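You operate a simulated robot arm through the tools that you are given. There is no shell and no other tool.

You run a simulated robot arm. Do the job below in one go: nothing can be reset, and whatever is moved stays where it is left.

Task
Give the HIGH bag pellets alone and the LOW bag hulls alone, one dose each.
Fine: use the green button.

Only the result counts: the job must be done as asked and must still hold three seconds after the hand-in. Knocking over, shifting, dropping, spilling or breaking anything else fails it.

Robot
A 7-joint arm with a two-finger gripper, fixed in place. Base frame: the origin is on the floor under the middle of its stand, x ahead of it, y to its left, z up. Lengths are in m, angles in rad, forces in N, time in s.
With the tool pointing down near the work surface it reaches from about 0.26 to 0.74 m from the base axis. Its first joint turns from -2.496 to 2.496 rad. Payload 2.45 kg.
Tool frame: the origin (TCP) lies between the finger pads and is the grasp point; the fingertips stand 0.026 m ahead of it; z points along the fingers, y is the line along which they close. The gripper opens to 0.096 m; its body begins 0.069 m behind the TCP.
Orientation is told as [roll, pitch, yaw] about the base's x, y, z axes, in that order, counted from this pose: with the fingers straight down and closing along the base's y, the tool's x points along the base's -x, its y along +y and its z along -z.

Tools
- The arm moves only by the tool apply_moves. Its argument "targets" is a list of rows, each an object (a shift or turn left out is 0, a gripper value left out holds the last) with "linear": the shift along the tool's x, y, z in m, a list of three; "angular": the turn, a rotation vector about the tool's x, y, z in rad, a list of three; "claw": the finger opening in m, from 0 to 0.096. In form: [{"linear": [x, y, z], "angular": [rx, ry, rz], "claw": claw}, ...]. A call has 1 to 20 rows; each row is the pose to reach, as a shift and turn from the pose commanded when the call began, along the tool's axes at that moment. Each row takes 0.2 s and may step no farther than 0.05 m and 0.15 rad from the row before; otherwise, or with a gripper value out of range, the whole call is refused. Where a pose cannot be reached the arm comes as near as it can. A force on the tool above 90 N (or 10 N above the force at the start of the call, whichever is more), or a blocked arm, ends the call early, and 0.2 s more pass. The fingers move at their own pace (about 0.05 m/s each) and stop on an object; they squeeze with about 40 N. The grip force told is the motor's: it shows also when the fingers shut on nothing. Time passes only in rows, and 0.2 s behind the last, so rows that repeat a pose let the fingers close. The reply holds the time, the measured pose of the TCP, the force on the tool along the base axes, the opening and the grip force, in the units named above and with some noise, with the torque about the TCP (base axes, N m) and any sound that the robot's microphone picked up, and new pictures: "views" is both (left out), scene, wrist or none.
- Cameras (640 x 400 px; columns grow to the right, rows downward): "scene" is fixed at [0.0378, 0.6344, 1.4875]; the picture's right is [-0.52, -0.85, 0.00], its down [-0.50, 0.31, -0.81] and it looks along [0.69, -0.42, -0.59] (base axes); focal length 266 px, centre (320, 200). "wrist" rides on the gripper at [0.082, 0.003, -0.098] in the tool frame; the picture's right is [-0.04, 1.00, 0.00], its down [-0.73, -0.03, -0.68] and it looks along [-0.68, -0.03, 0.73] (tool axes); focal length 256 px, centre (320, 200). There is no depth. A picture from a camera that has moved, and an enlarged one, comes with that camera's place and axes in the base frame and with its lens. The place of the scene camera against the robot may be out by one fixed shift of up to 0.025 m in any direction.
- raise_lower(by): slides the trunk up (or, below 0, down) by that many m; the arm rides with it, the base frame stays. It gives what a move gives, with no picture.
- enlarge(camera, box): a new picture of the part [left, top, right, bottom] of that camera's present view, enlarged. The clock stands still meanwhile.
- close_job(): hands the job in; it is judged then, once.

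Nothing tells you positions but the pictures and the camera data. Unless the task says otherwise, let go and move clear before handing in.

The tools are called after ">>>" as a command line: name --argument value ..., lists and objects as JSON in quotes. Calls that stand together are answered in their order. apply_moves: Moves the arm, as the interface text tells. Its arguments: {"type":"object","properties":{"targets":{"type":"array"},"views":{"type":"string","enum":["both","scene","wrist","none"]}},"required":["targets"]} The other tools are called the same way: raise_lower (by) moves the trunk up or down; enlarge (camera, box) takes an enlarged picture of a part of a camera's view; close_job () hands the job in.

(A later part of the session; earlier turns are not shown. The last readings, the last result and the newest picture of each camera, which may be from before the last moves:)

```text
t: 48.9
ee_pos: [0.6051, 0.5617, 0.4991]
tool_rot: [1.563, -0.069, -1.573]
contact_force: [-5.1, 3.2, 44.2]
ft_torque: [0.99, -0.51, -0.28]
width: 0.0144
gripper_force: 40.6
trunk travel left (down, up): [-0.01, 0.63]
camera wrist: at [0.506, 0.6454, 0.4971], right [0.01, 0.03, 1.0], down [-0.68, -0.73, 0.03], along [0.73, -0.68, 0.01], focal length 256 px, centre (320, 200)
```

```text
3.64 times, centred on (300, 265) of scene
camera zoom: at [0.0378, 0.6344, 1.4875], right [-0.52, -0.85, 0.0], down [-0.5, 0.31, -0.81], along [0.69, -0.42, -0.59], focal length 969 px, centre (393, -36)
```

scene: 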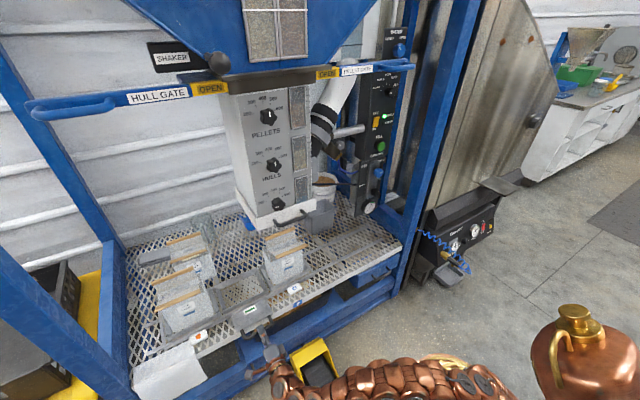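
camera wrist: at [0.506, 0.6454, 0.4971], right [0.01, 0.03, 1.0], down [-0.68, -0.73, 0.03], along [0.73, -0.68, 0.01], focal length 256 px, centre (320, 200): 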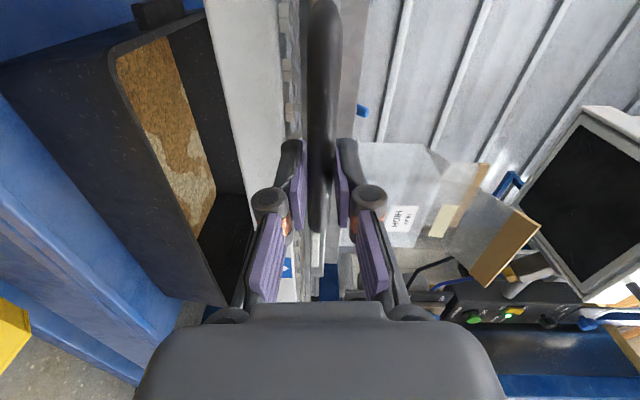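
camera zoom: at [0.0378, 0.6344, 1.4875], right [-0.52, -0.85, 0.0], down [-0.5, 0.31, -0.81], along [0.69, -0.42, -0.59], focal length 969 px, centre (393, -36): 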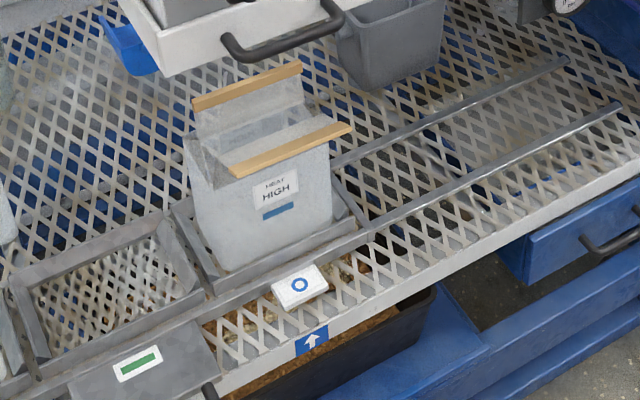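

The circle label is still about 8–9 mm short of where the green one sat relative to the arrow, so the pitch is nearer 0.198. I'll move that last bit and ease the vertical strain.

>>> apply_moves --targets '[{"linear": [0.003, 0.001, 0]}, {"linear": [0.006, 0.0015, 0]}, {"linear": [0.0085, 0.002, 0]}, {"linear": [0.0085, 0.002, 0]}]' --views "both"

>>> enlarge --camera "scene" --box '[250, 210, 350, 320]'

```text
t: 49.9
ee_pos: [0.6052, 0.5691, 0.4982]
tool_rot: [1.562, -0.068, -1.576]
contact_force: [7.8, 1.9, 46.0]
ft_torque: [0.99, -0.56, 0.02]
width: 0.0146
gripper_force: 40.9
trunk travel left (down, up): [-0.01, 0.63]
camera wrist: at [0.5061, 0.6522, 0.497], right [0.01, 0.03, 1.0], down [-0.68, -0.73, 0.03], along [0.73, -0.68, 0.01], focal length 256 px, centre (320, 200)
```

scene: 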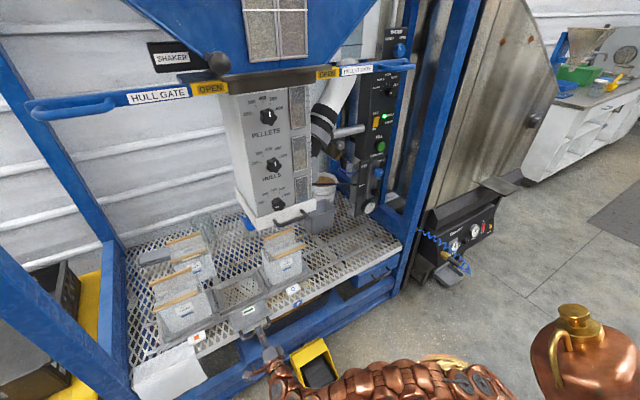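
wrist: 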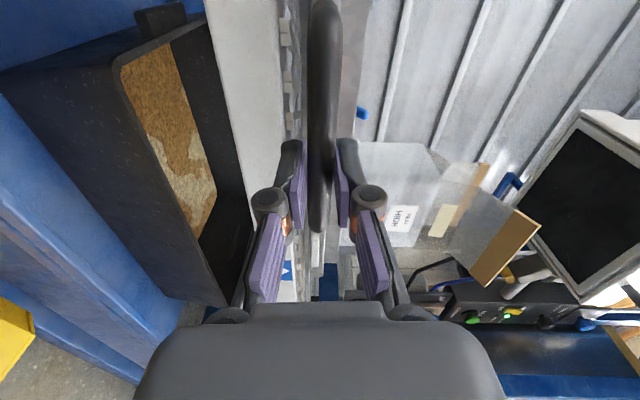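

```text
3.64 times, centred on (300, 265) of scene
camera zoom: at [0.0378, 0.6344, 1.4875], right [-0.52, -0.85, 0.0], down [-0.5, 0.31, -0.81], along [0.69, -0.42, -0.59], focal length 969 px, centre (393, -36)
```

zoom: 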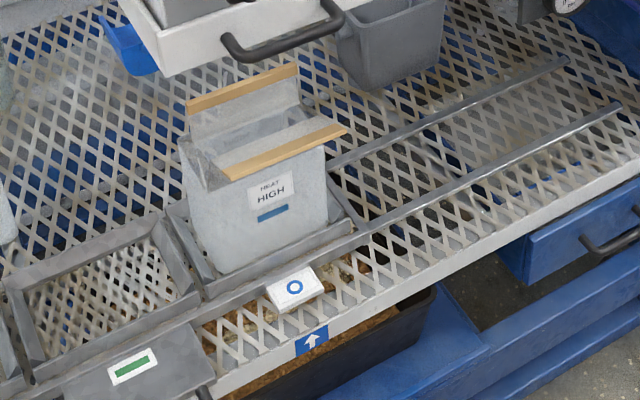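

The circle is now in line with the arrow, so HIGH sits under the outlet. I'll release and back away.

>>> apply_moves --targets '[{"claw": 0.02}, {"claw": 0.03}, {"claw": 0.045}, {"claw": 0.05}, {"claw": 0.05}, {"linear": [0, 0, -0.02], "claw": 0.05}, {"linear": [0, 0, -0.04], "claw": 0.05}, {"linear": [0, 0, -0.06], "claw": 0.05}, {"linear": [0, 0, -0.08], "claw": 0.05}]' --views "both"

>>> enlarge --camera "scene" --box '[140, 200, 360, 370]'

```text
t: 51.9
ee_pos: [0.523, 0.5701, 0.4948]
tool_rot: [1.555, -0.071, -1.577]
contact_force: [-0.2, 1.3, -0.4]
ft_torque: [0.04, 0.0, 0.0]
width: 0.0501
gripper_force: 0.0
trunk travel left (down, up): [-0.01, 0.63]
camera wrist: at [0.4247, 0.6539, 0.494], right [0.02, 0.03, 1.0], down [-0.68, -0.73, 0.03], along [0.73, -0.68, 0.01], focal length 256 px, centre (320, 200)
```

scene: 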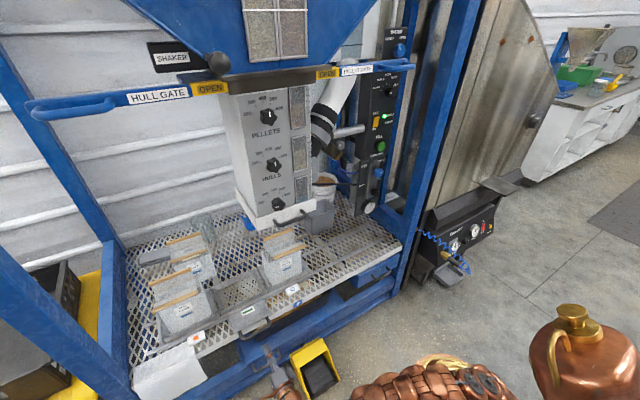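
wrist: 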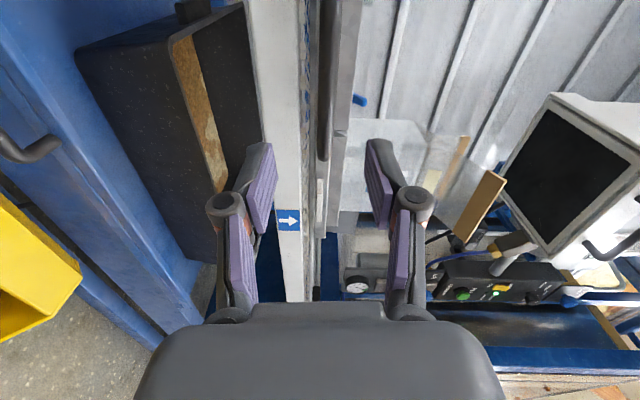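

```text
2.35 times, centred on (250, 285) of scene
camera zoom: at [0.0378, 0.6344, 1.4875], right [-0.52, -0.85, 0.0], down [-0.5, 0.31, -0.81], along [0.69, -0.42, -0.59], focal length 627 px, centre (485, 0)
```

zoom: 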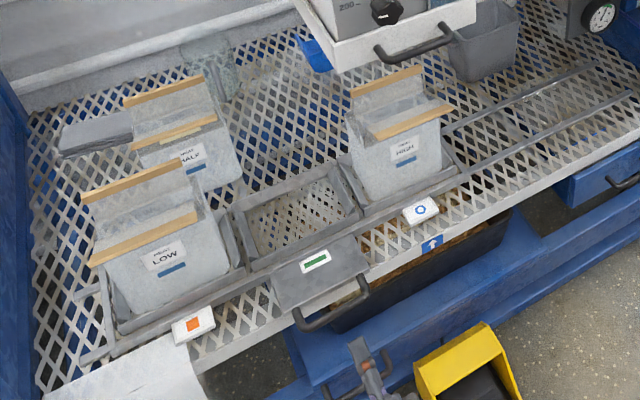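

The tray stands as wanted and READY is still lit. Now I'll raise the trunk and go to the FILL button.

>>> raise_lower --by 0.41

>>> apply_moves --targets '[{"linear": [-0.04, 0.004, 0.0], "claw": 0.03}, {"linear": [-0.085, 0.008, 0.0], "claw": 0.0}, {"linear": [-0.13, 0.012, 0.0], "claw": 0.0}, {"linear": [-0.175, 0.016, 0.0], "claw": 0.0}, {"linear": [-0.22, 0.02, 0.0], "claw": 0.0}, {"linear": [-0.265, 0.024, 0.0], "claw": 0.0}, {"linear": [-0.31, 0.028, 0.0], "claw": 0.0}, {"linear": [-0.355, 0.03, 0.0], "claw": 0.0}, {"linear": [-0.4, 0.03, 0.005], "claw": 0.0}, {"linear": [-0.445, 0.03, 0.01], "claw": 0.0}]' --views "both"

```text
refused: 0.41 is not a number from -0.4 to 0.4
```

```text
t: 54.1
ee_pos: [0.5318, 0.2574, 0.5751]
tool_rot: [1.556, -0.07, -1.576]
contact_force: [-0.6, 0.4, 0.3]
ft_torque: [-0.03, -0.03, -0.02]
width: 0.0
gripper_force: 29.0
out of reach, approached as far as the arm can: row 7, 8, 9, 10
trunk travel left (down, up): [-0.01, 0.63]
camera wrist: at [0.4335, 0.3416, 0.5729], right [0.01, 0.03, 1.0], down [-0.68, -0.73, 0.03], along [0.73, -0.68, 0.01], focal length 256 px, centre (320, 200)
```

scene: 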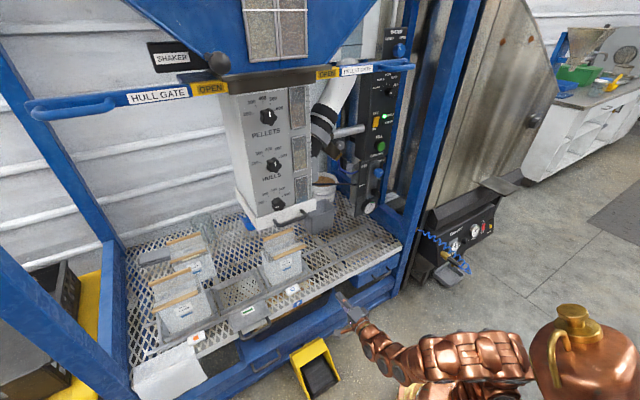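
wrist: 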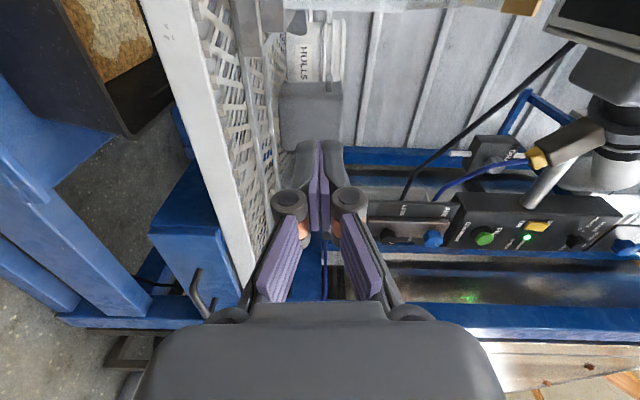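

The trunk step was limited to 0.4, and the hand moved safely at low height. I'll raise the trunk by 0.4 and then carry on toward the panel.

>>> raise_lower --by 0.4

>>> apply_moves --targets '[{"linear": [-0.045, 0.003, 0.0]}, {"linear": [-0.09, 0.006, 0.0]}, {"linear": [-0.135, 0.009, 0.0]}, {"linear": [-0.18, 0.012, 0.01]}, {"linear": [-0.225, 0.015, 0.02]}, {"linear": [-0.27, 0.018, 0.04]}, {"linear": [-0.315, 0.02, 0.06]}, {"linear": [-0.36, 0.02, 0.08]}, {"linear": [-0.39, 0.02, 0.1]}]' --views "both"

```text
t: 58.0
ee_pos: [0.5327, 0.2586, 0.9742]
tool_rot: [1.557, -0.072, -1.578]
contact_force: [0.7, 0.4, -0.7]
ft_torque: [0.0, -0.03, -0.02]
width: 0.0001
gripper_force: 28.4
trunk travel left (down, up): [-0.41, 0.23]
```

```text
t: 60.0
ee_pos: [0.6296, -0.1264, 1.0221]
tool_rot: [1.556, -0.07, -1.575]
contact_force: [0.2, 1.0, -0.7]
ft_torque: [-0.02, 0.01, -0.03]
width: 0.0002
gripper_force: 28.5
out of reach, approached as far as the arm can: row 1, 2, 3, 4, 5, 6, 7, 8
trunk travel left (down, up): [-0.41, 0.23]
camera wrist: at [0.5317, -0.0431, 1.0206], right [0.01, 0.03, 1.0], down [-0.68, -0.73, 0.03], along [0.73, -0.68, 0.01], focal length 256 px, centre (320, 200)
```

scene: 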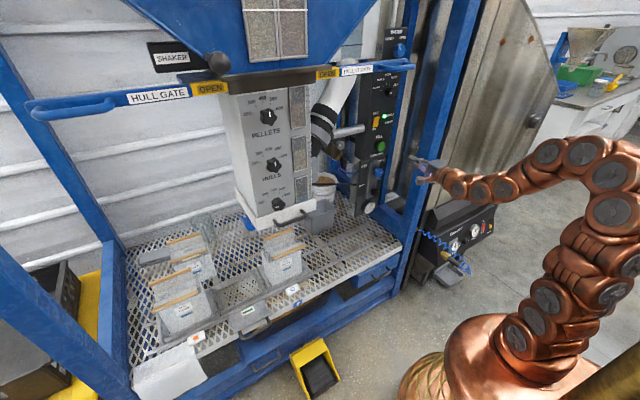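
wrist: 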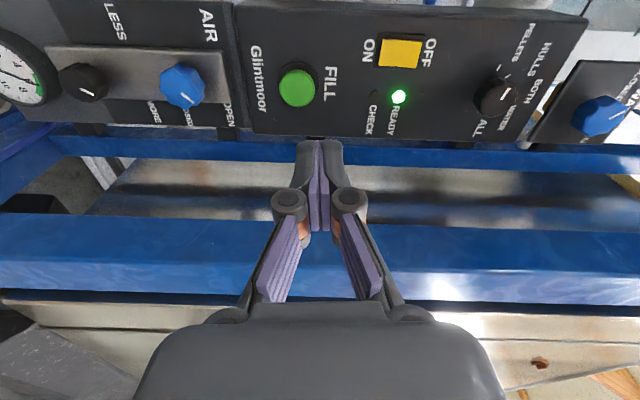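

The FILL button appears where I computed it, within a couple of millimetres. I'll align the closed fingertips with it and move to just short of contact.

>>> apply_moves --targets '[{"linear": [-0.009, -0.01, 0.03]}, {"linear": [-0.018, -0.02, 0.06]}, {"linear": [-0.025, -0.03, 0.09]}, {"linear": [-0.025, -0.03, 0.12]}, {"linear": [-0.025, -0.03, 0.15]}, {"linear": [-0.025, -0.03, 0.15]}]' --views "both"

>>> enlarge --camera "wrist" --box '[240, 60, 400, 240]'

>>> enlarge --camera "scene" --box '[340, 90, 460, 210]'

```text
t: 61.4
ee_pos: [0.7789, -0.1586, 0.99]
tool_rot: [1.557, -0.07, -1.575]
contact_force: [-0.7, 0.0, -0.2]
ft_torque: [-0.02, 0.01, -0.04]
width: 0.0002
gripper_force: 28.6
trunk travel left (down, up): [-0.41, 0.23]
camera wrist: at [0.6812, -0.0757, 0.9892], right [0.01, 0.03, 1.0], down [-0.68, -0.73, 0.03], along [0.73, -0.68, 0.01], focal length 256 px, centre (320, 200)
```

scene: 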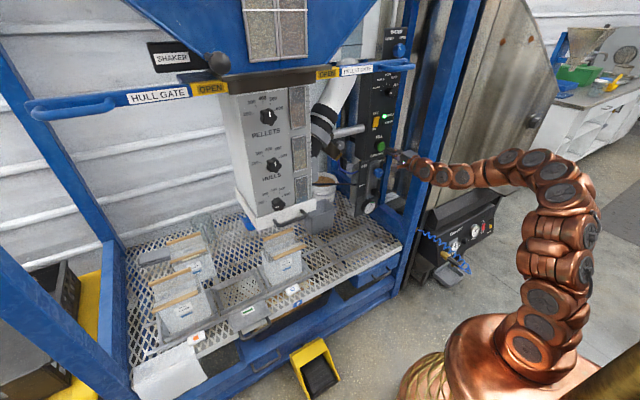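
wrist: 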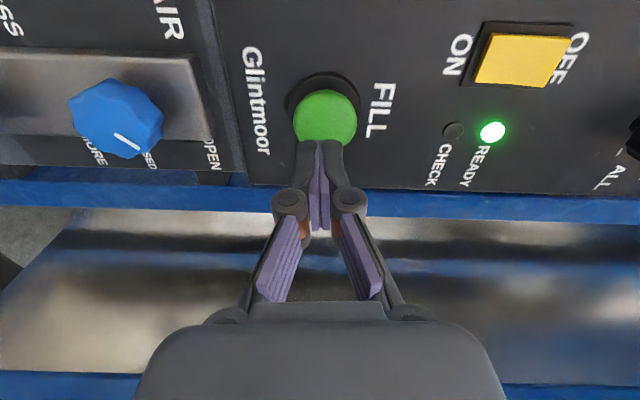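

```text
2.22 times, centred on (320, 150) of wrist
camera zoom: at [0.6812, -0.0757, 0.9892], right [0.01, 0.03, 1.0], down [-0.68, -0.73, 0.03], along [0.73, -0.68, 0.01], focal length 569 px, centre (320, 311)
```

zoom: 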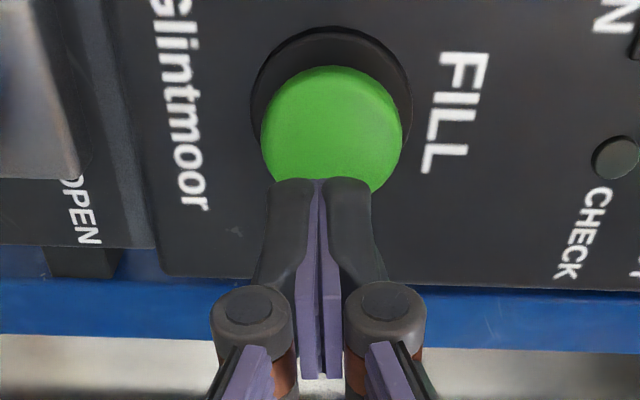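

```text
3.33 times, centred on (400, 150) of scene
camera zoom: at [0.0378, 0.6344, 1.4875], right [-0.52, -0.85, 0.0], down [-0.5, 0.31, -0.81], along [0.69, -0.42, -0.59], focal length 888 px, centre (53, 367)
```

zoom: 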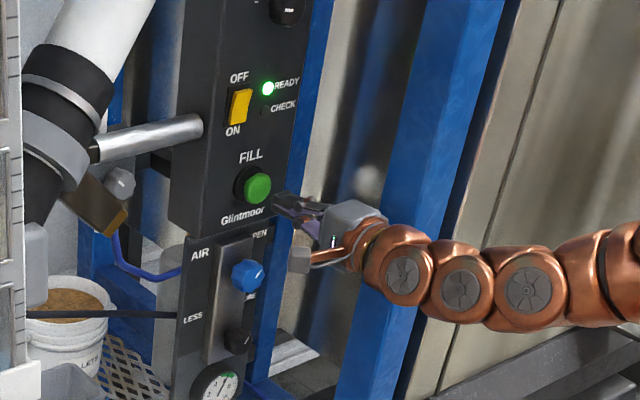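

The button cap is about 4 cm wide and centred near (0.84, -0.152, 0.993), so the fingertips are well aligned. I'll press it once, then pull back straight away.

>>> apply_moves --targets '[{"linear": [0.004, 0.002, 0.015]}, {"linear": [0.006, 0.003, 0.028]}, {"linear": [0.006, 0.003, 0.034]}, {"linear": [0.006, 0.003, 0.039]}, {"linear": [0.006, 0.003, 0.043]}]' --views "both"

```text
t: 62.6
ee_pos: [0.8203, -0.1523, 0.9914]
tool_rot: [1.554, -0.068, -1.575]
contact_force: [-50.6, 5.1, -11.6]
ft_torque: [0.04, 0.19, 0.0]
width: 0.006
gripper_force: 28.2
trunk travel left (down, up): [-0.41, 0.23]
camera wrist: at [0.7215, -0.0694, 0.9899], right [0.02, 0.03, 1.0], down [-0.68, -0.73, 0.03], along [0.73, -0.68, 0.01], focal length 256 px, centre (320, 200)
```

scene: 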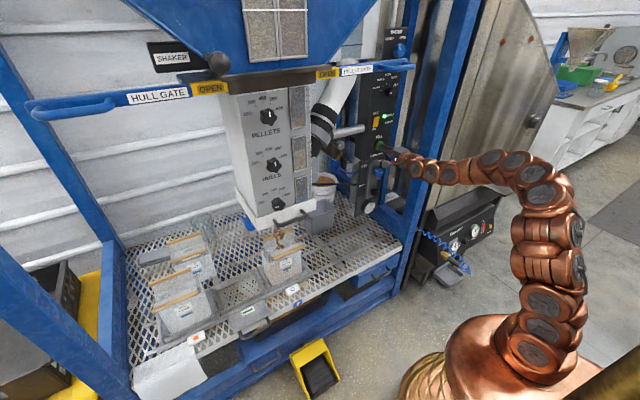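
wrist: 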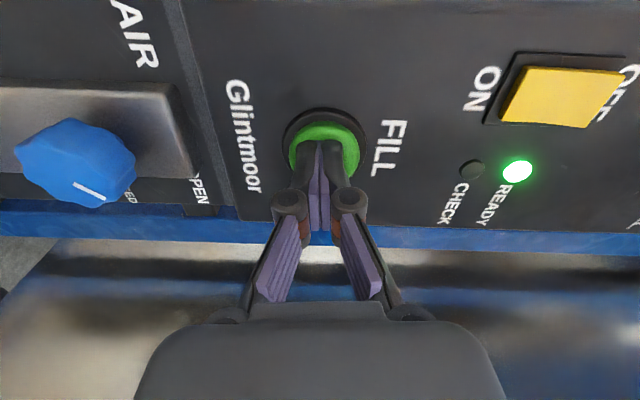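

The button is pressed and brown pellets are falling into the HIGH bag. I'll release the button now.

>>> apply_moves --targets '[{"linear": [0, 0, -0.02]}, {"linear": [0, 0, -0.04]}, {"linear": [0, 0, -0.05]}, {"linear": [0, 0, -0.05]}]' --views "both"

>>> enlarge --camera "scene" --box '[230, 180, 340, 310]'

>>> enlarge --camera "scene" --box '[220, 70, 420, 220]'

```text
t: 63.6
ee_pos: [0.7734, -0.1511, 0.9917]
tool_rot: [1.556, -0.07, -1.577]
contact_force: [0.4, 0.1, -0.5]
ft_torque: [-0.03, 0.01, 0.0]
width: 0.0
gripper_force: 28.3
trunk travel left (down, up): [-0.41, 0.23]
camera wrist: at [0.6751, -0.0683, 0.9908], right [0.02, 0.03, 1.0], down [-0.68, -0.73, 0.03], along [0.73, -0.68, 0.01], focal length 256 px, centre (320, 200)
```

scene: 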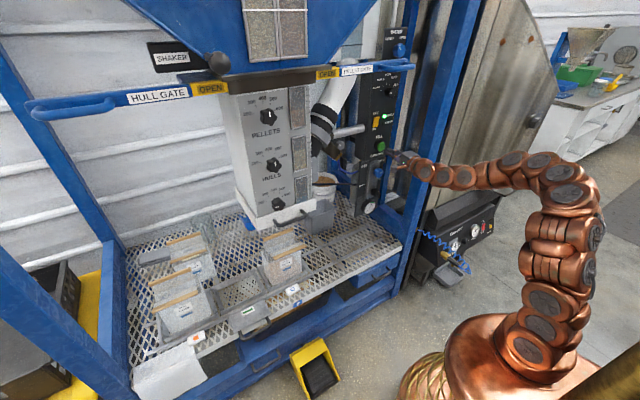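
wrist: 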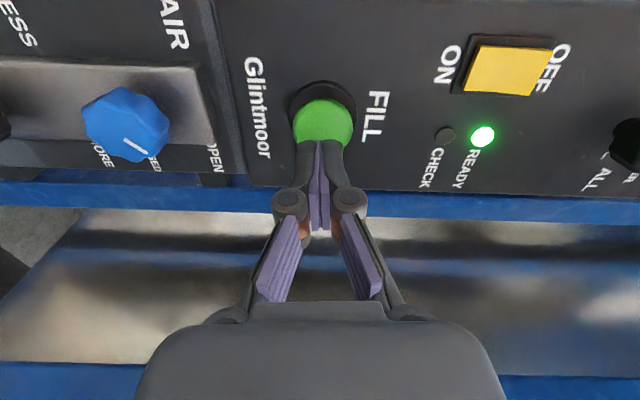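

```text
3.08 times, centred on (285, 245) of scene
camera zoom: at [0.0378, 0.6344, 1.4875], right [-0.52, -0.85, 0.0], down [-0.5, 0.31, -0.81], along [0.69, -0.42, -0.59], focal length 820 px, centre (428, 62)
```

zoom: 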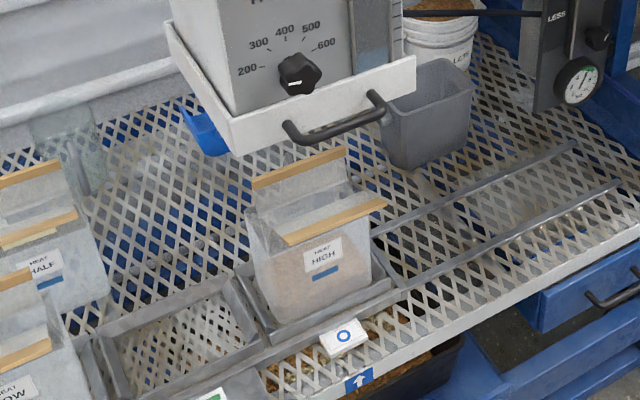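

```text
2.67 times, centred on (320, 145) of scene
camera zoom: at [0.0378, 0.6344, 1.4875], right [-0.52, -0.85, 0.0], down [-0.5, 0.31, -0.81], along [0.69, -0.42, -0.59], focal length 711 px, centre (320, 347)
```

zoom: 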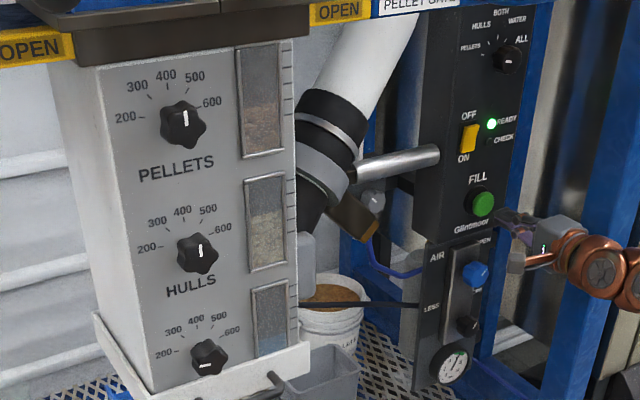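

The HIGH bag now shows pellets inside and the pour has stopped, with READY lit. Next I'll raise straight up to the selector, open the fingers and roll to a start angle for turning it to HULLS.

>>> raise_lower --by 0.23

>>> apply_moves --targets '[{"angular": [0, 0, -0.12], "claw": 0.03}, {"angular": [0, 0, -0.24], "claw": 0.05}, {"angular": [0, 0, -0.36], "claw": 0.07}, {"angular": [0, 0, -0.48], "claw": 0.07}, {"angular": [0, 0, -0.6], "claw": 0.07}, {"angular": [0, 0, -0.72], "claw": 0.07}, {"angular": [0, 0, -0.8], "claw": 0.07}, {"angular": [0, 0, -0.8], "claw": 0.07}]' --views "both"

>>> enlarge --camera "wrist" --box '[240, 40, 400, 200]'

>>> enlarge --camera "scene" --box '[230, 180, 340, 310]'

```text
t: 66.0
ee_pos: [0.7745, -0.1524, 1.2224]
tool_rot: [1.555, -0.07, -1.577]
contact_force: [0.7, -0.6, 0.3]
ft_torque: [-0.01, 0.01, -0.01]
width: 0.0
gripper_force: 29.1
trunk travel left (down, up): [-0.64, 0.0]
```

```text
t: 67.8
ee_pos: [0.7735, -0.1503, 1.2223]
tool_rot: [1.547, -0.872, -1.56]
contact_force: [0.0, -0.4, -0.3]
ft_torque: [0.01, -0.02, 0.0]
width: 0.0705
gripper_force: 0.0
trunk travel left (down, up): [-0.64, 0.0]
camera wrist: at [0.6737, -0.0948, 1.1626], right [0.01, 0.74, 0.67], down [-0.67, -0.49, 0.55], along [0.74, -0.46, 0.49], focal length 256 px, centre (320, 200)
```

scene: 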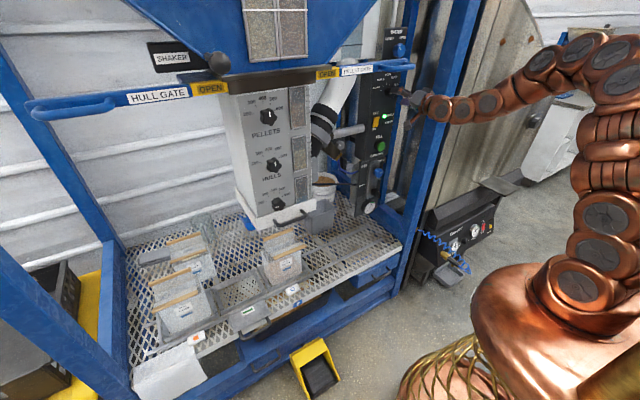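
wrist: 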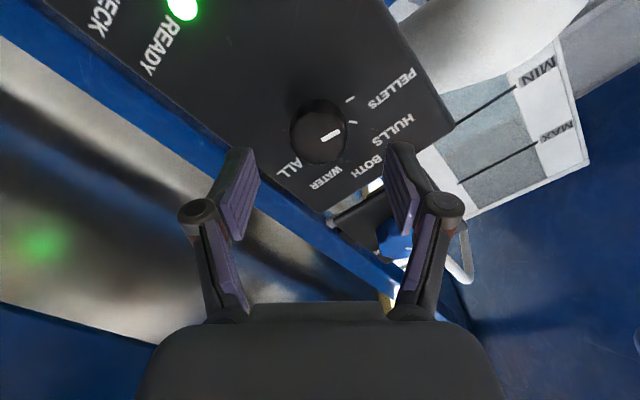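

```text
2.50 times, centred on (320, 120) of wrist
camera zoom: at [0.6737, -0.0948, 1.1626], right [0.01, 0.74, 0.67], down [-0.67, -0.49, 0.55], along [0.74, -0.46, 0.49], focal length 640 px, centre (320, 400)
```

zoom: 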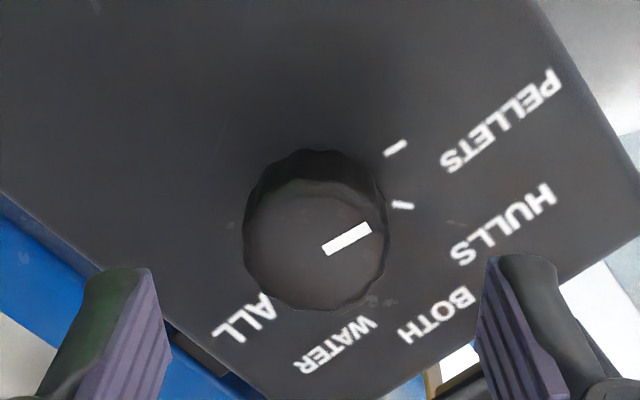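

```text
3.08 times, centred on (285, 245) of scene
camera zoom: at [0.0378, 0.6344, 1.4875], right [-0.52, -0.85, 0.0], down [-0.5, 0.31, -0.81], along [0.69, -0.42, -0.59], focal length 820 px, centre (428, 62)
```

zoom: 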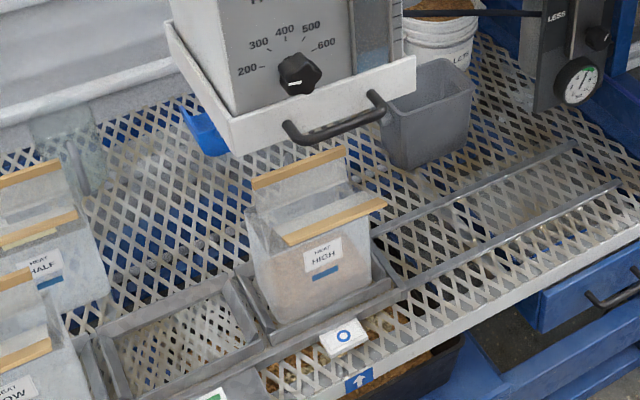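

HIGH is filled and nothing has spilled. The knob is centred between the fingers, so I'll advance and grip it again.

>>> apply_moves --targets '[{"linear": [-0.001, -0.001, 0.016]}, {"linear": [-0.0017, -0.0018, 0.032]}, {"linear": [-0.0017, -0.0018, 0.047]}, {"linear": [-0.0017, -0.0018, 0.047]}, {"linear": [-0.0017, -0.0018, 0.047], "claw": 0.05}, {"linear": [-0.0017, -0.0018, 0.047], "claw": 0.035}, {"linear": [-0.0017, -0.0018, 0.047], "claw": 0.03}, {"linear": [-0.0017, -0.0018, 0.047], "claw": 0.03}]' --views "both"

```text
t: 69.6
ee_pos: [0.8212, -0.1531, 1.2217]
tool_rot: [1.547, -0.869, -1.56]
contact_force: [1.6, -0.4, 1.1]
ft_torque: [0.04, 0.01, -0.02]
width: 0.0392
gripper_force: 45.0
trunk travel left (down, up): [-0.64, 0.0]
camera wrist: at [0.7226, -0.0965, 1.1619], right [0.01, 0.74, 0.68], down [-0.67, -0.49, 0.55], along [0.74, -0.46, 0.49], focal length 256 px, centre (320, 200)
```

scene: 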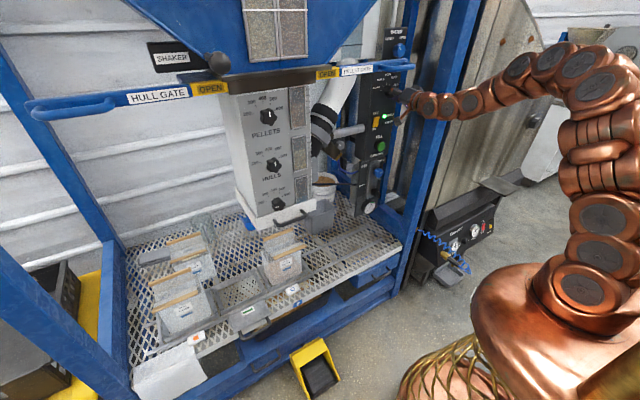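
wrist: 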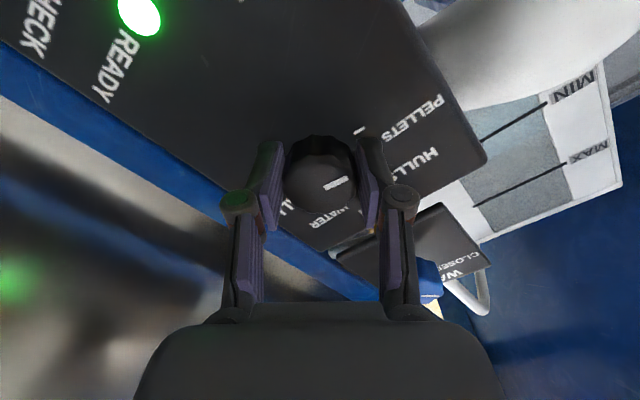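

The grip is clean with no side load. I'll turn the knob clockwise 40° to HULLS.

>>> apply_moves --targets '[{"angular": [0, 0, 0.1]}, {"angular": [0, 0, 0.2]}, {"angular": [0, 0, 0.3]}, {"angular": [0, 0, 0.4]}, {"angular": [0, 0, 0.5]}, {"angular": [0, 0, 0.6]}, {"angular": [0, 0, 0.7]}, {"angular": [0, 0, 0.7]}]' --views "both"

>>> enlarge --camera "wrist" --box '[240, 80, 440, 240]'

```text
t: 71.4
ee_pos: [0.8219, -0.1515, 1.223]
tool_rot: [1.559, -0.169, -1.574]
contact_force: [28.0, 5.8, 23.1]
ft_torque: [-0.08, -0.58, 0.35]
width: 0.0394
gripper_force: 44.8
trunk travel left (down, up): [-0.64, 0.0]
camera wrist: at [0.7233, -0.0697, 1.2129], right [0.01, 0.13, 0.99], down [-0.68, -0.72, 0.1], along [0.73, -0.68, 0.08], focal length 256 px, centre (320, 200)
```

scene: 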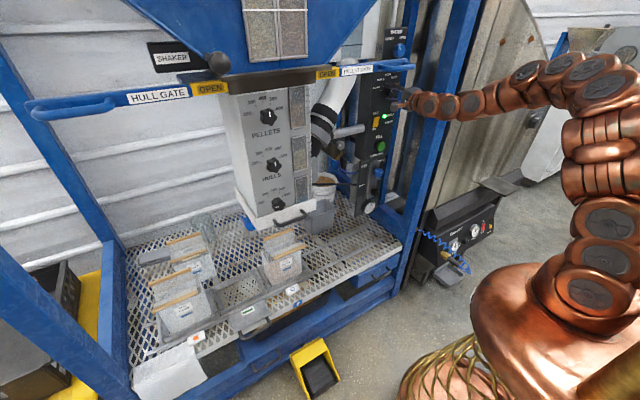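
wrist: 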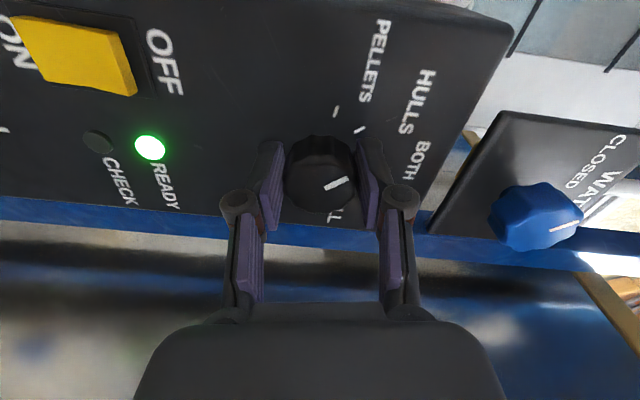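

```text
2.50 times, centred on (340, 160) of wrist
camera zoom: at [0.7233, -0.0697, 1.2129], right [0.01, 0.13, 0.99], down [-0.68, -0.72, 0.1], along [0.73, -0.68, 0.08], focal length 640 px, centre (270, 300)
```

zoom: 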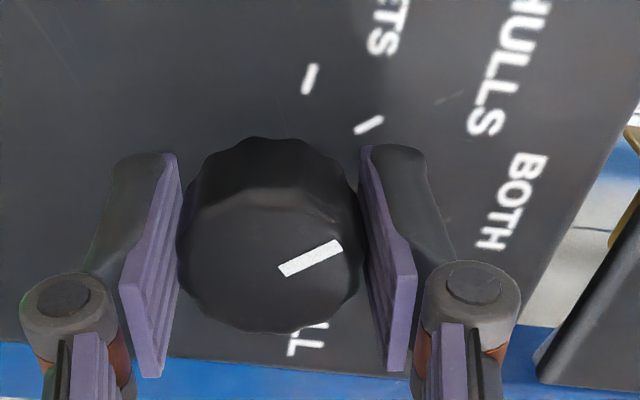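

The stripe is near the HULLS tick. I'll release, back off and check it from a clearer view.

>>> apply_moves --targets '[{"claw": 0.045}, {"claw": 0.055}, {"claw": 0.065}, {"claw": 0.065}, {"linear": [0, 0, -0.02], "claw": 0.065}, {"linear": [0, 0, -0.04], "claw": 0.065}, {"linear": [0, 0, -0.06], "claw": 0.065}, {"linear": [0, 0, -0.06], "claw": 0.065}]' --views "both"

>>> enlarge --camera "wrist" --box '[260, 40, 420, 200]'

>>> enlarge --camera "scene" --box '[360, 60, 430, 130]'

```text
t: 73.2
ee_pos: [0.7584, -0.1523, 1.2219]
tool_rot: [1.557, -0.169, -1.575]
contact_force: [0.5, -0.6, -0.1]
ft_torque: [0.02, 0.0, 0.01]
width: 0.0648
gripper_force: 0.0
trunk travel left (down, up): [-0.64, 0.0]
camera wrist: at [0.6597, -0.0706, 1.2118], right [0.02, 0.13, 0.99], down [-0.68, -0.72, 0.1], along [0.73, -0.68, 0.08], focal length 256 px, centre (320, 200)
```

scene: 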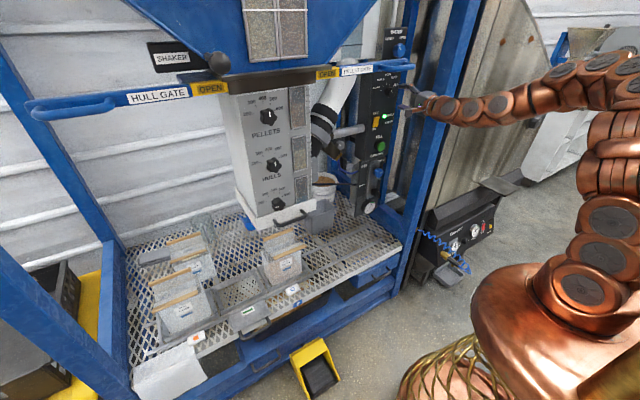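
wrist: 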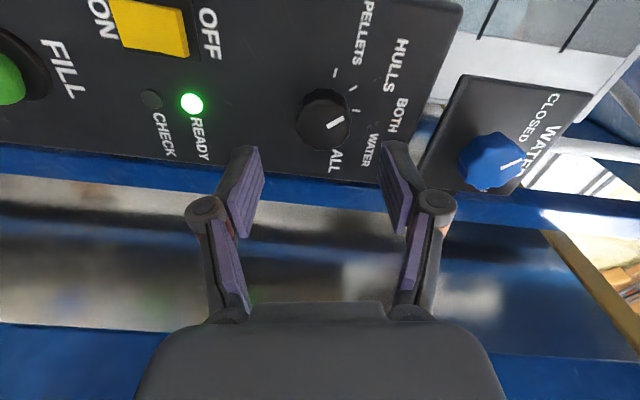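

```text
2.50 times, centred on (340, 120) of wrist
camera zoom: at [0.6597, -0.0706, 1.2118], right [0.02, 0.13, 0.99], down [-0.68, -0.72, 0.1], along [0.73, -0.68, 0.08], focal length 640 px, centre (270, 400)
```

zoom: 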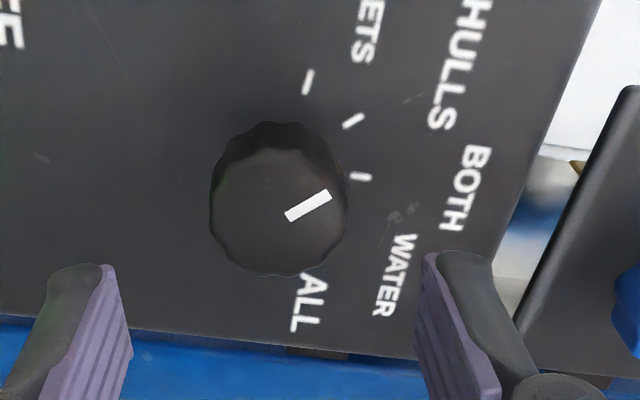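

```text
5.71 times, centred on (395, 95) of scene
camera zoom: at [0.0378, 0.6344, 1.4875], right [-0.52, -0.85, 0.0], down [-0.5, 0.31, -0.81], along [0.69, -0.42, -0.59], focal length 1523 px, centre (-109, 800)
```

zoom: 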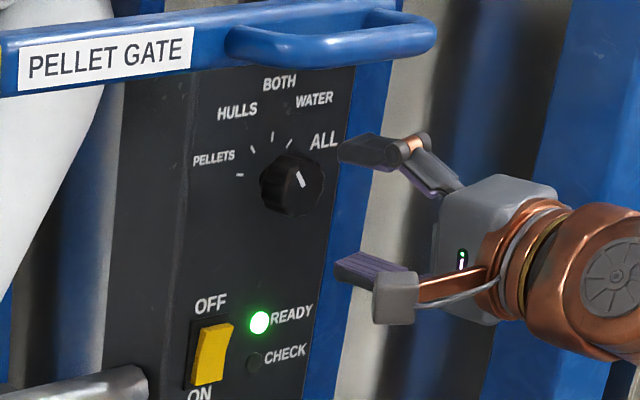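

The selector points at HULLS and READY is lit. Now I'll go back to the tray: retreat clear of the post, lower the trunk and return to the handle at its new place.

>>> apply_moves --targets '[{"linear": [0.02, 0, 0], "angular": [0, 0, 0.03]}, {"linear": [0.035, 0.003, -0.02], "angular": [0, 0, 0.06]}, {"linear": [0.035, 0.003, -0.06], "angular": [0, 0, 0.1]}, {"linear": [0.035, 0.003, -0.1], "angular": [0, 0, 0.1]}, {"linear": [0.04, 0.003, -0.13], "angular": [0, 0, 0.1]}]' --views "none"

>>> raise_lower --by -0.4

```text
t: 74.4
ee_pos: [0.6446, -0.1146, 1.2197]
tool_rot: [1.551, -0.068, -1.581]
contact_force: [-1.0, -0.8, 0.5]
ft_torque: [-0.03, 0.0, 0.01]
width: 0.0653
gripper_force: 0.0
out of reach, approached as far as the arm can: row 5
trunk travel left (down, up): [-0.64, 0.0]
```

```text
t: 78.2
ee_pos: [0.6455, -0.1137, 0.8198]
tool_rot: [1.553, -0.069, -1.582]
contact_force: [0.1, 0.3, -0.7]
ft_torque: [0.0, 0.0, 0.02]
width: 0.065
gripper_force: 0.1
trunk travel left (down, up): [-0.24, 0.4]
```

The hand is at z≈0.82. I'll move left along the front of the machine, staying clear of the column's lower handle.

>>> apply_moves --targets '[{"linear": [0.045, 0.0, 0.0]}, {"linear": [0.09, -0.005, 0.0]}, {"linear": [0.135, -0.01, -0.01]}, {"linear": [0.18, -0.015, -0.025]}, {"linear": [0.225, -0.02, -0.045]}, {"linear": [0.27, -0.025, -0.065]}, {"linear": [0.315, -0.025, -0.085]}, {"linear": [0.36, -0.025, -0.105]}, {"linear": [0.405, -0.025, -0.115]}, {"linear": [0.45, -0.02, -0.12]}, {"linear": [0.495, -0.02, -0.12]}, {"linear": [0.54, -0.02, -0.12]}]' --views "scene"

```text
t: 80.8
ee_pos: [0.5267, 0.4232, 0.7669]
tool_rot: [1.551, -0.069, -1.58]
contact_force: [-0.4, 0.4, 0.0]
ft_torque: [0.0, 0.0, 0.0]
width: 0.0654
gripper_force: 0.0
out of reach, approached as far as the arm can: row 1, 2, 3, 4, 5, 6, 7, 8
trunk travel left (down, up): [-0.24, 0.4]
```

scene: 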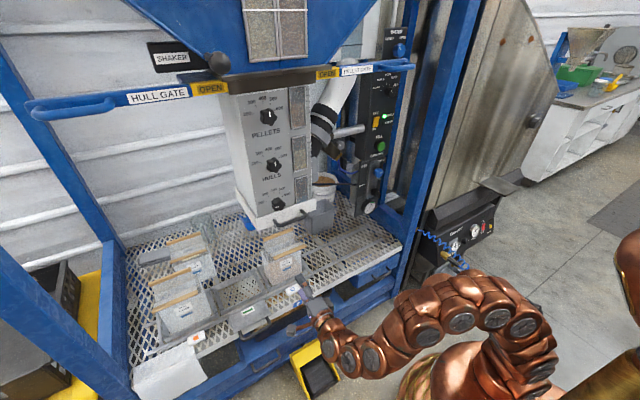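

I'm in front of the tray at z≈0.77. I'll lower the trunk fully and line up with the handle.

>>> raise_lower --by -0.24

>>> apply_moves --targets '[{"linear": [0.045, 0.0, 0.0], "claw": 0.055}, {"linear": [0.09, -0.005, 0.0], "claw": 0.055}, {"linear": [0.135, -0.01, 0.0], "claw": 0.055}, {"linear": [0.175, -0.017, 0.0], "claw": 0.055}, {"linear": [0.175, -0.017, 0.0], "claw": 0.055}]' --views "both"

>>> enlarge --camera "wrist" --box '[220, 0, 420, 240]'

```text
t: 83.3
ee_pos: [0.5276, 0.4219, 0.5265]
tool_rot: [1.552, -0.067, -1.581]
contact_force: [-0.5, 0.1, 0.4]
ft_torque: [0.0, -0.01, 0.03]
width: 0.0652
gripper_force: 0.1
trunk travel left (down, up): [0.0, 0.64]
```

```text
t: 84.5
ee_pos: [0.5272, 0.5941, 0.4946]
tool_rot: [1.55, -0.07, -1.582]
contact_force: [0.6, -0.5, 0.0]
ft_torque: [0.01, 0.02, 0.01]
width: 0.0552
gripper_force: 0.1
trunk travel left (down, up): [0.0, 0.64]
camera wrist: at [0.4296, 0.6775, 0.4943], right [0.02, 0.03, 1.0], down [-0.69, -0.73, 0.03], along [0.73, -0.69, 0.01], focal length 256 px, centre (320, 200)
```

scene: 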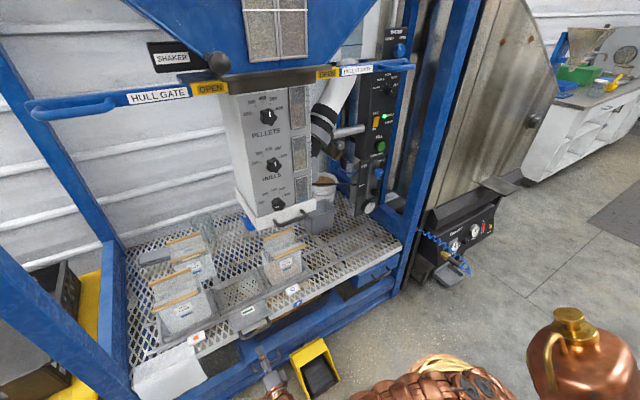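
wrist: 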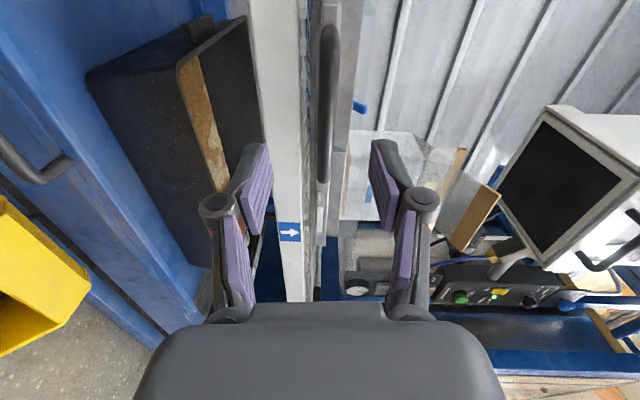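

```text
1.67 times, centred on (320, 120) of wrist
camera zoom: at [0.4296, 0.6775, 0.4943], right [0.02, 0.03, 1.0], down [-0.69, -0.73, 0.03], along [0.73, -0.69, 0.01], focal length 427 px, centre (320, 333)
```

zoom: 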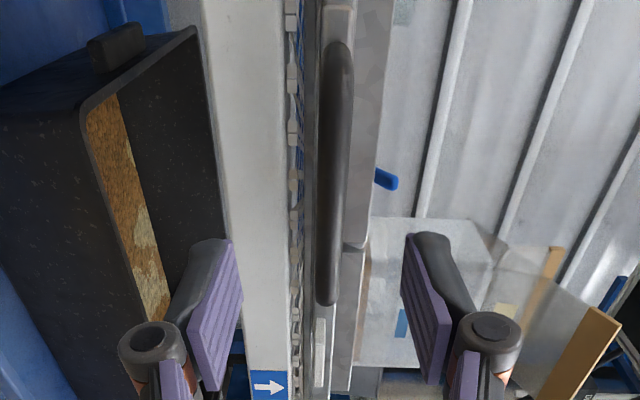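

The bar now spans y 0.526–0.647 at z≈0.499. I'll advance and grip it again.

>>> apply_moves --targets '[{"linear": [0.0, 0.003, 0.026], "claw": 0.055}, {"linear": [0.0, 0.006, 0.052], "claw": 0.055}, {"linear": [0.0, 0.006, 0.078], "claw": 0.055}, {"linear": [0.0, 0.006, 0.078], "claw": 0.055}, {"linear": [0.0, 0.006, 0.078], "claw": 0.035}, {"linear": [0.0, 0.006, 0.078], "claw": 0.015}, {"linear": [0.0, 0.006, 0.078], "claw": 0.006}, {"linear": [0.0, 0.006, 0.078], "claw": 0.006}]' --views "both"

```text
t: 86.3
ee_pos: [0.6073, 0.5925, 0.4992]
tool_rot: [1.55, -0.069, -1.583]
contact_force: [1.0, -0.9, -4.6]
ft_torque: [0.88, 0.07, 0.0]
width: 0.0143
gripper_force: 38.9
trunk travel left (down, up): [0.0, 0.64]
camera wrist: at [0.5094, 0.6756, 0.4984], right [0.02, 0.03, 1.0], down [-0.69, -0.73, 0.04], along [0.73, -0.69, 0.0], focal length 256 px, centre (320, 200)
```

scene: 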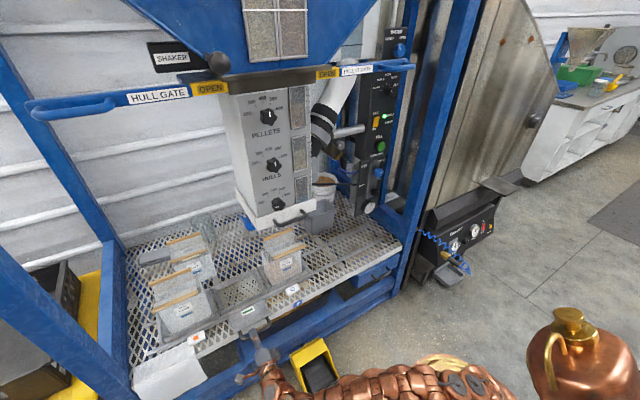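
wrist: 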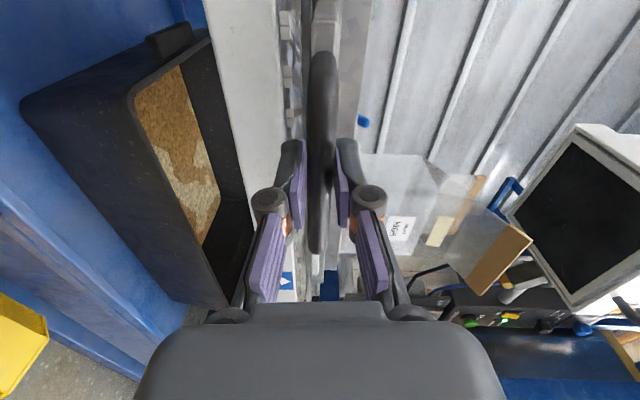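

The handle is gripped with almost no side load. I'll slide the tray right in stages and watch the forces.

>>> apply_moves --targets '[{"linear": [-0.014, -0.001, 0]}, {"linear": [-0.028, -0.002, 0]}, {"linear": [-0.042, -0.003, 0]}, {"linear": [-0.056, -0.004, 0]}, {"linear": [-0.07, -0.005, 0]}, {"linear": [-0.084, -0.006, 0]}, {"linear": [-0.098, -0.007, 0]}, {"linear": [-0.11, -0.008, 0]}]' --views "scene"

```text
t: 88.1
ee_pos: [0.6078, 0.484, 0.4987]
tool_rot: [1.548, -0.072, -1.584]
contact_force: [24.8, -0.3, -33.1]
ft_torque: [0.95, 0.32, -0.09]
width: 0.0145
gripper_force: 40.3
trunk travel left (down, up): [0.0, 0.64]
```

scene: 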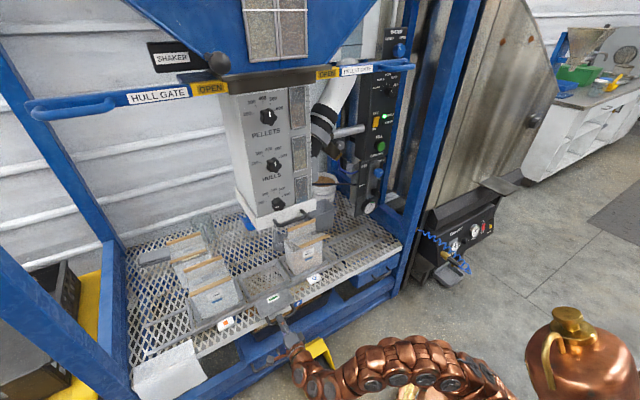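

The tray moves well, but the hand is pulling slightly up and back. I'll correct for that and continue.

>>> apply_moves --targets '[{"linear": [-0.012, -0.003, 0.002]}, {"linear": [-0.024, -0.005, 0.003]}, {"linear": [-0.036, -0.0065, 0.0035]}, {"linear": [-0.048, -0.008, 0.004]}, {"linear": [-0.06, -0.009, 0.0044]}, {"linear": [-0.072, -0.01, 0.0048]}, {"linear": [-0.084, -0.0113, 0.005]}, {"linear": [-0.096, -0.0125, 0.0052]}]' --views "scene"

```text
t: 89.9
ee_pos: [0.6088, 0.3867, 0.4989]
tool_rot: [1.555, -0.067, -1.583]
contact_force: [-13.6, 3.6, 15.3]
ft_torque: [0.97, -0.04, -0.31]
width: 0.0144
gripper_force: 40.2
trunk travel left (down, up): [0.0, 0.64]
```

scene: 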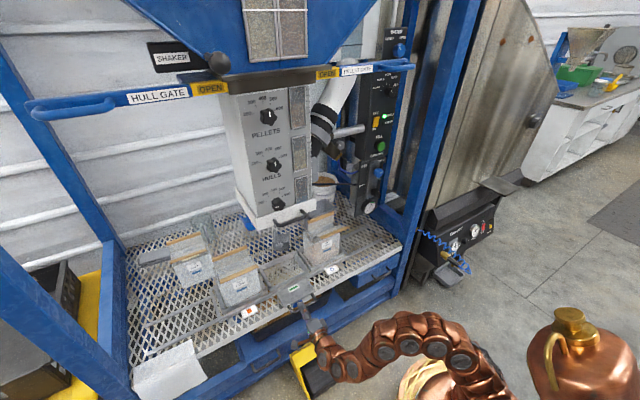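

The tray is back at about centre with light forces. For the next part I'll yaw the tool gradually to keep the wrist reachable while sliding right.

>>> apply_moves --targets '[{"linear": [-0.01, -0.0005, 0.0], "angular": [0, -0.03, 0]}, {"linear": [-0.02, -0.001, 0.0], "angular": [0, -0.06, 0]}, {"linear": [-0.03, -0.0016, 0.0], "angular": [0, -0.09, 0]}, {"linear": [-0.04, -0.0023, 0.0], "angular": [0, -0.12, 0]}, {"linear": [-0.05, -0.003, 0.0], "angular": [0, -0.16, 0]}, {"linear": [-0.06, -0.0037, 0.0], "angular": [0, -0.2, 0]}, {"linear": [-0.07, -0.0045, 0.0], "angular": [0, -0.24, 0]}]' --views "both"

```text
t: 91.5
ee_pos: [0.609, 0.3151, 0.4991]
tool_rot: [1.573, -0.07, -1.825]
contact_force: [13.6, 0.7, 42.0]
ft_torque: [0.87, -0.34, 0.39]
width: 0.0147
gripper_force: 40.7
trunk travel left (down, up): [0.0, 0.64]
camera wrist: at [0.5332, 0.4196, 0.4955], right [0.0, 0.03, 1.0], down [-0.84, -0.54, 0.02], along [0.54, -0.84, 0.02], focal length 256 px, centre (320, 200)
```

scene: 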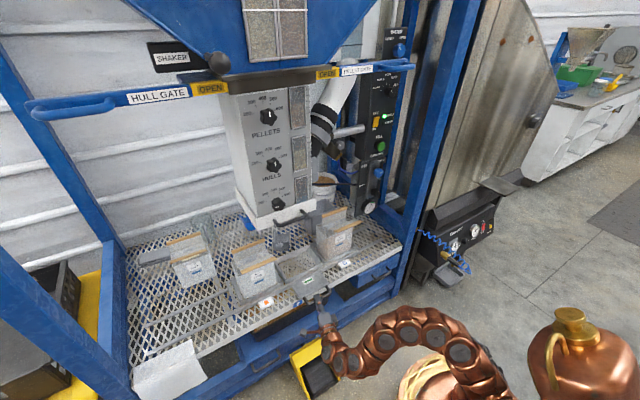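
wrist: 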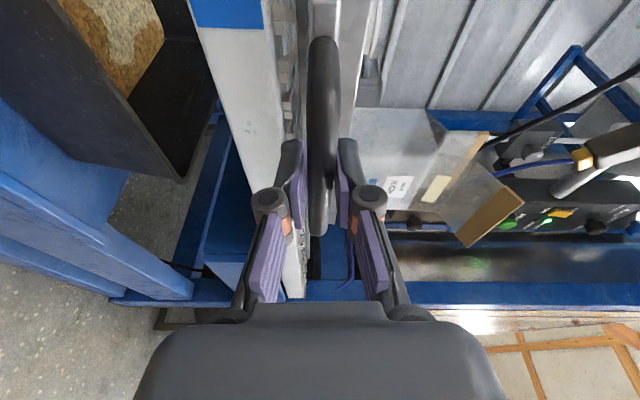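

No reach trouble so far. The hand is pressing down a little, so I'll ease it up and slide further.

>>> apply_moves --targets '[{"linear": [-0.009, 0.002, 0.003], "angular": [0, -0.02, 0]}, {"linear": [-0.019, 0.003, 0.006], "angular": [0, -0.05, 0]}, {"linear": [-0.029, 0.003, 0.0085], "angular": [0, -0.08, 0]}, {"linear": [-0.039, 0.003, 0.011], "angular": [0, -0.11, 0]}, {"linear": [-0.049, 0.003, 0.0135], "angular": [0, -0.13, 0]}, {"linear": [-0.058, 0.003, 0.0157], "angular": [0, -0.15, 0]}]' --views "both"

```text
t: 92.9
ee_pos: [0.6078, 0.256, 0.4981]
tool_rot: [1.573, -0.074, -1.974]
contact_force: [-11.0, 0.5, -13.1]
ft_torque: [1.14, 0.12, 0.22]
width: 0.0144
gripper_force: 40.8
trunk travel left (down, up): [0.0, 0.64]
camera wrist: at [0.5502, 0.3711, 0.4954], right [0.01, 0.03, 1.0], down [-0.91, -0.41, 0.02], along [0.41, -0.91, 0.03], focal length 256 px, centre (320, 200)
```

scene: 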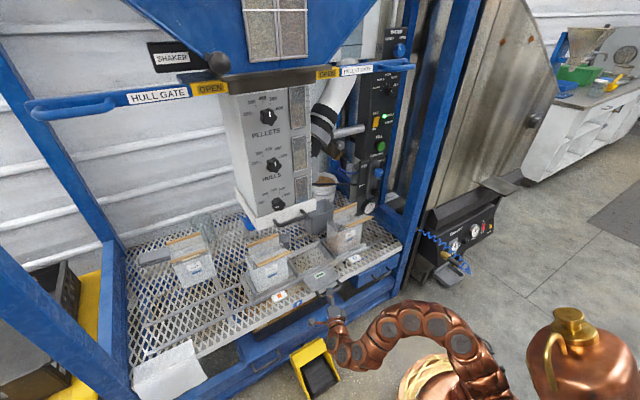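
wrist: 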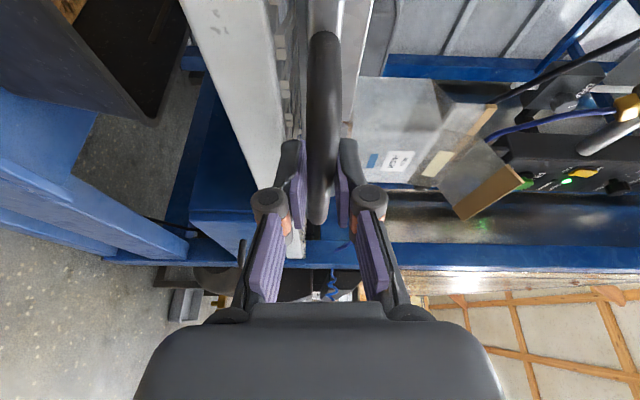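

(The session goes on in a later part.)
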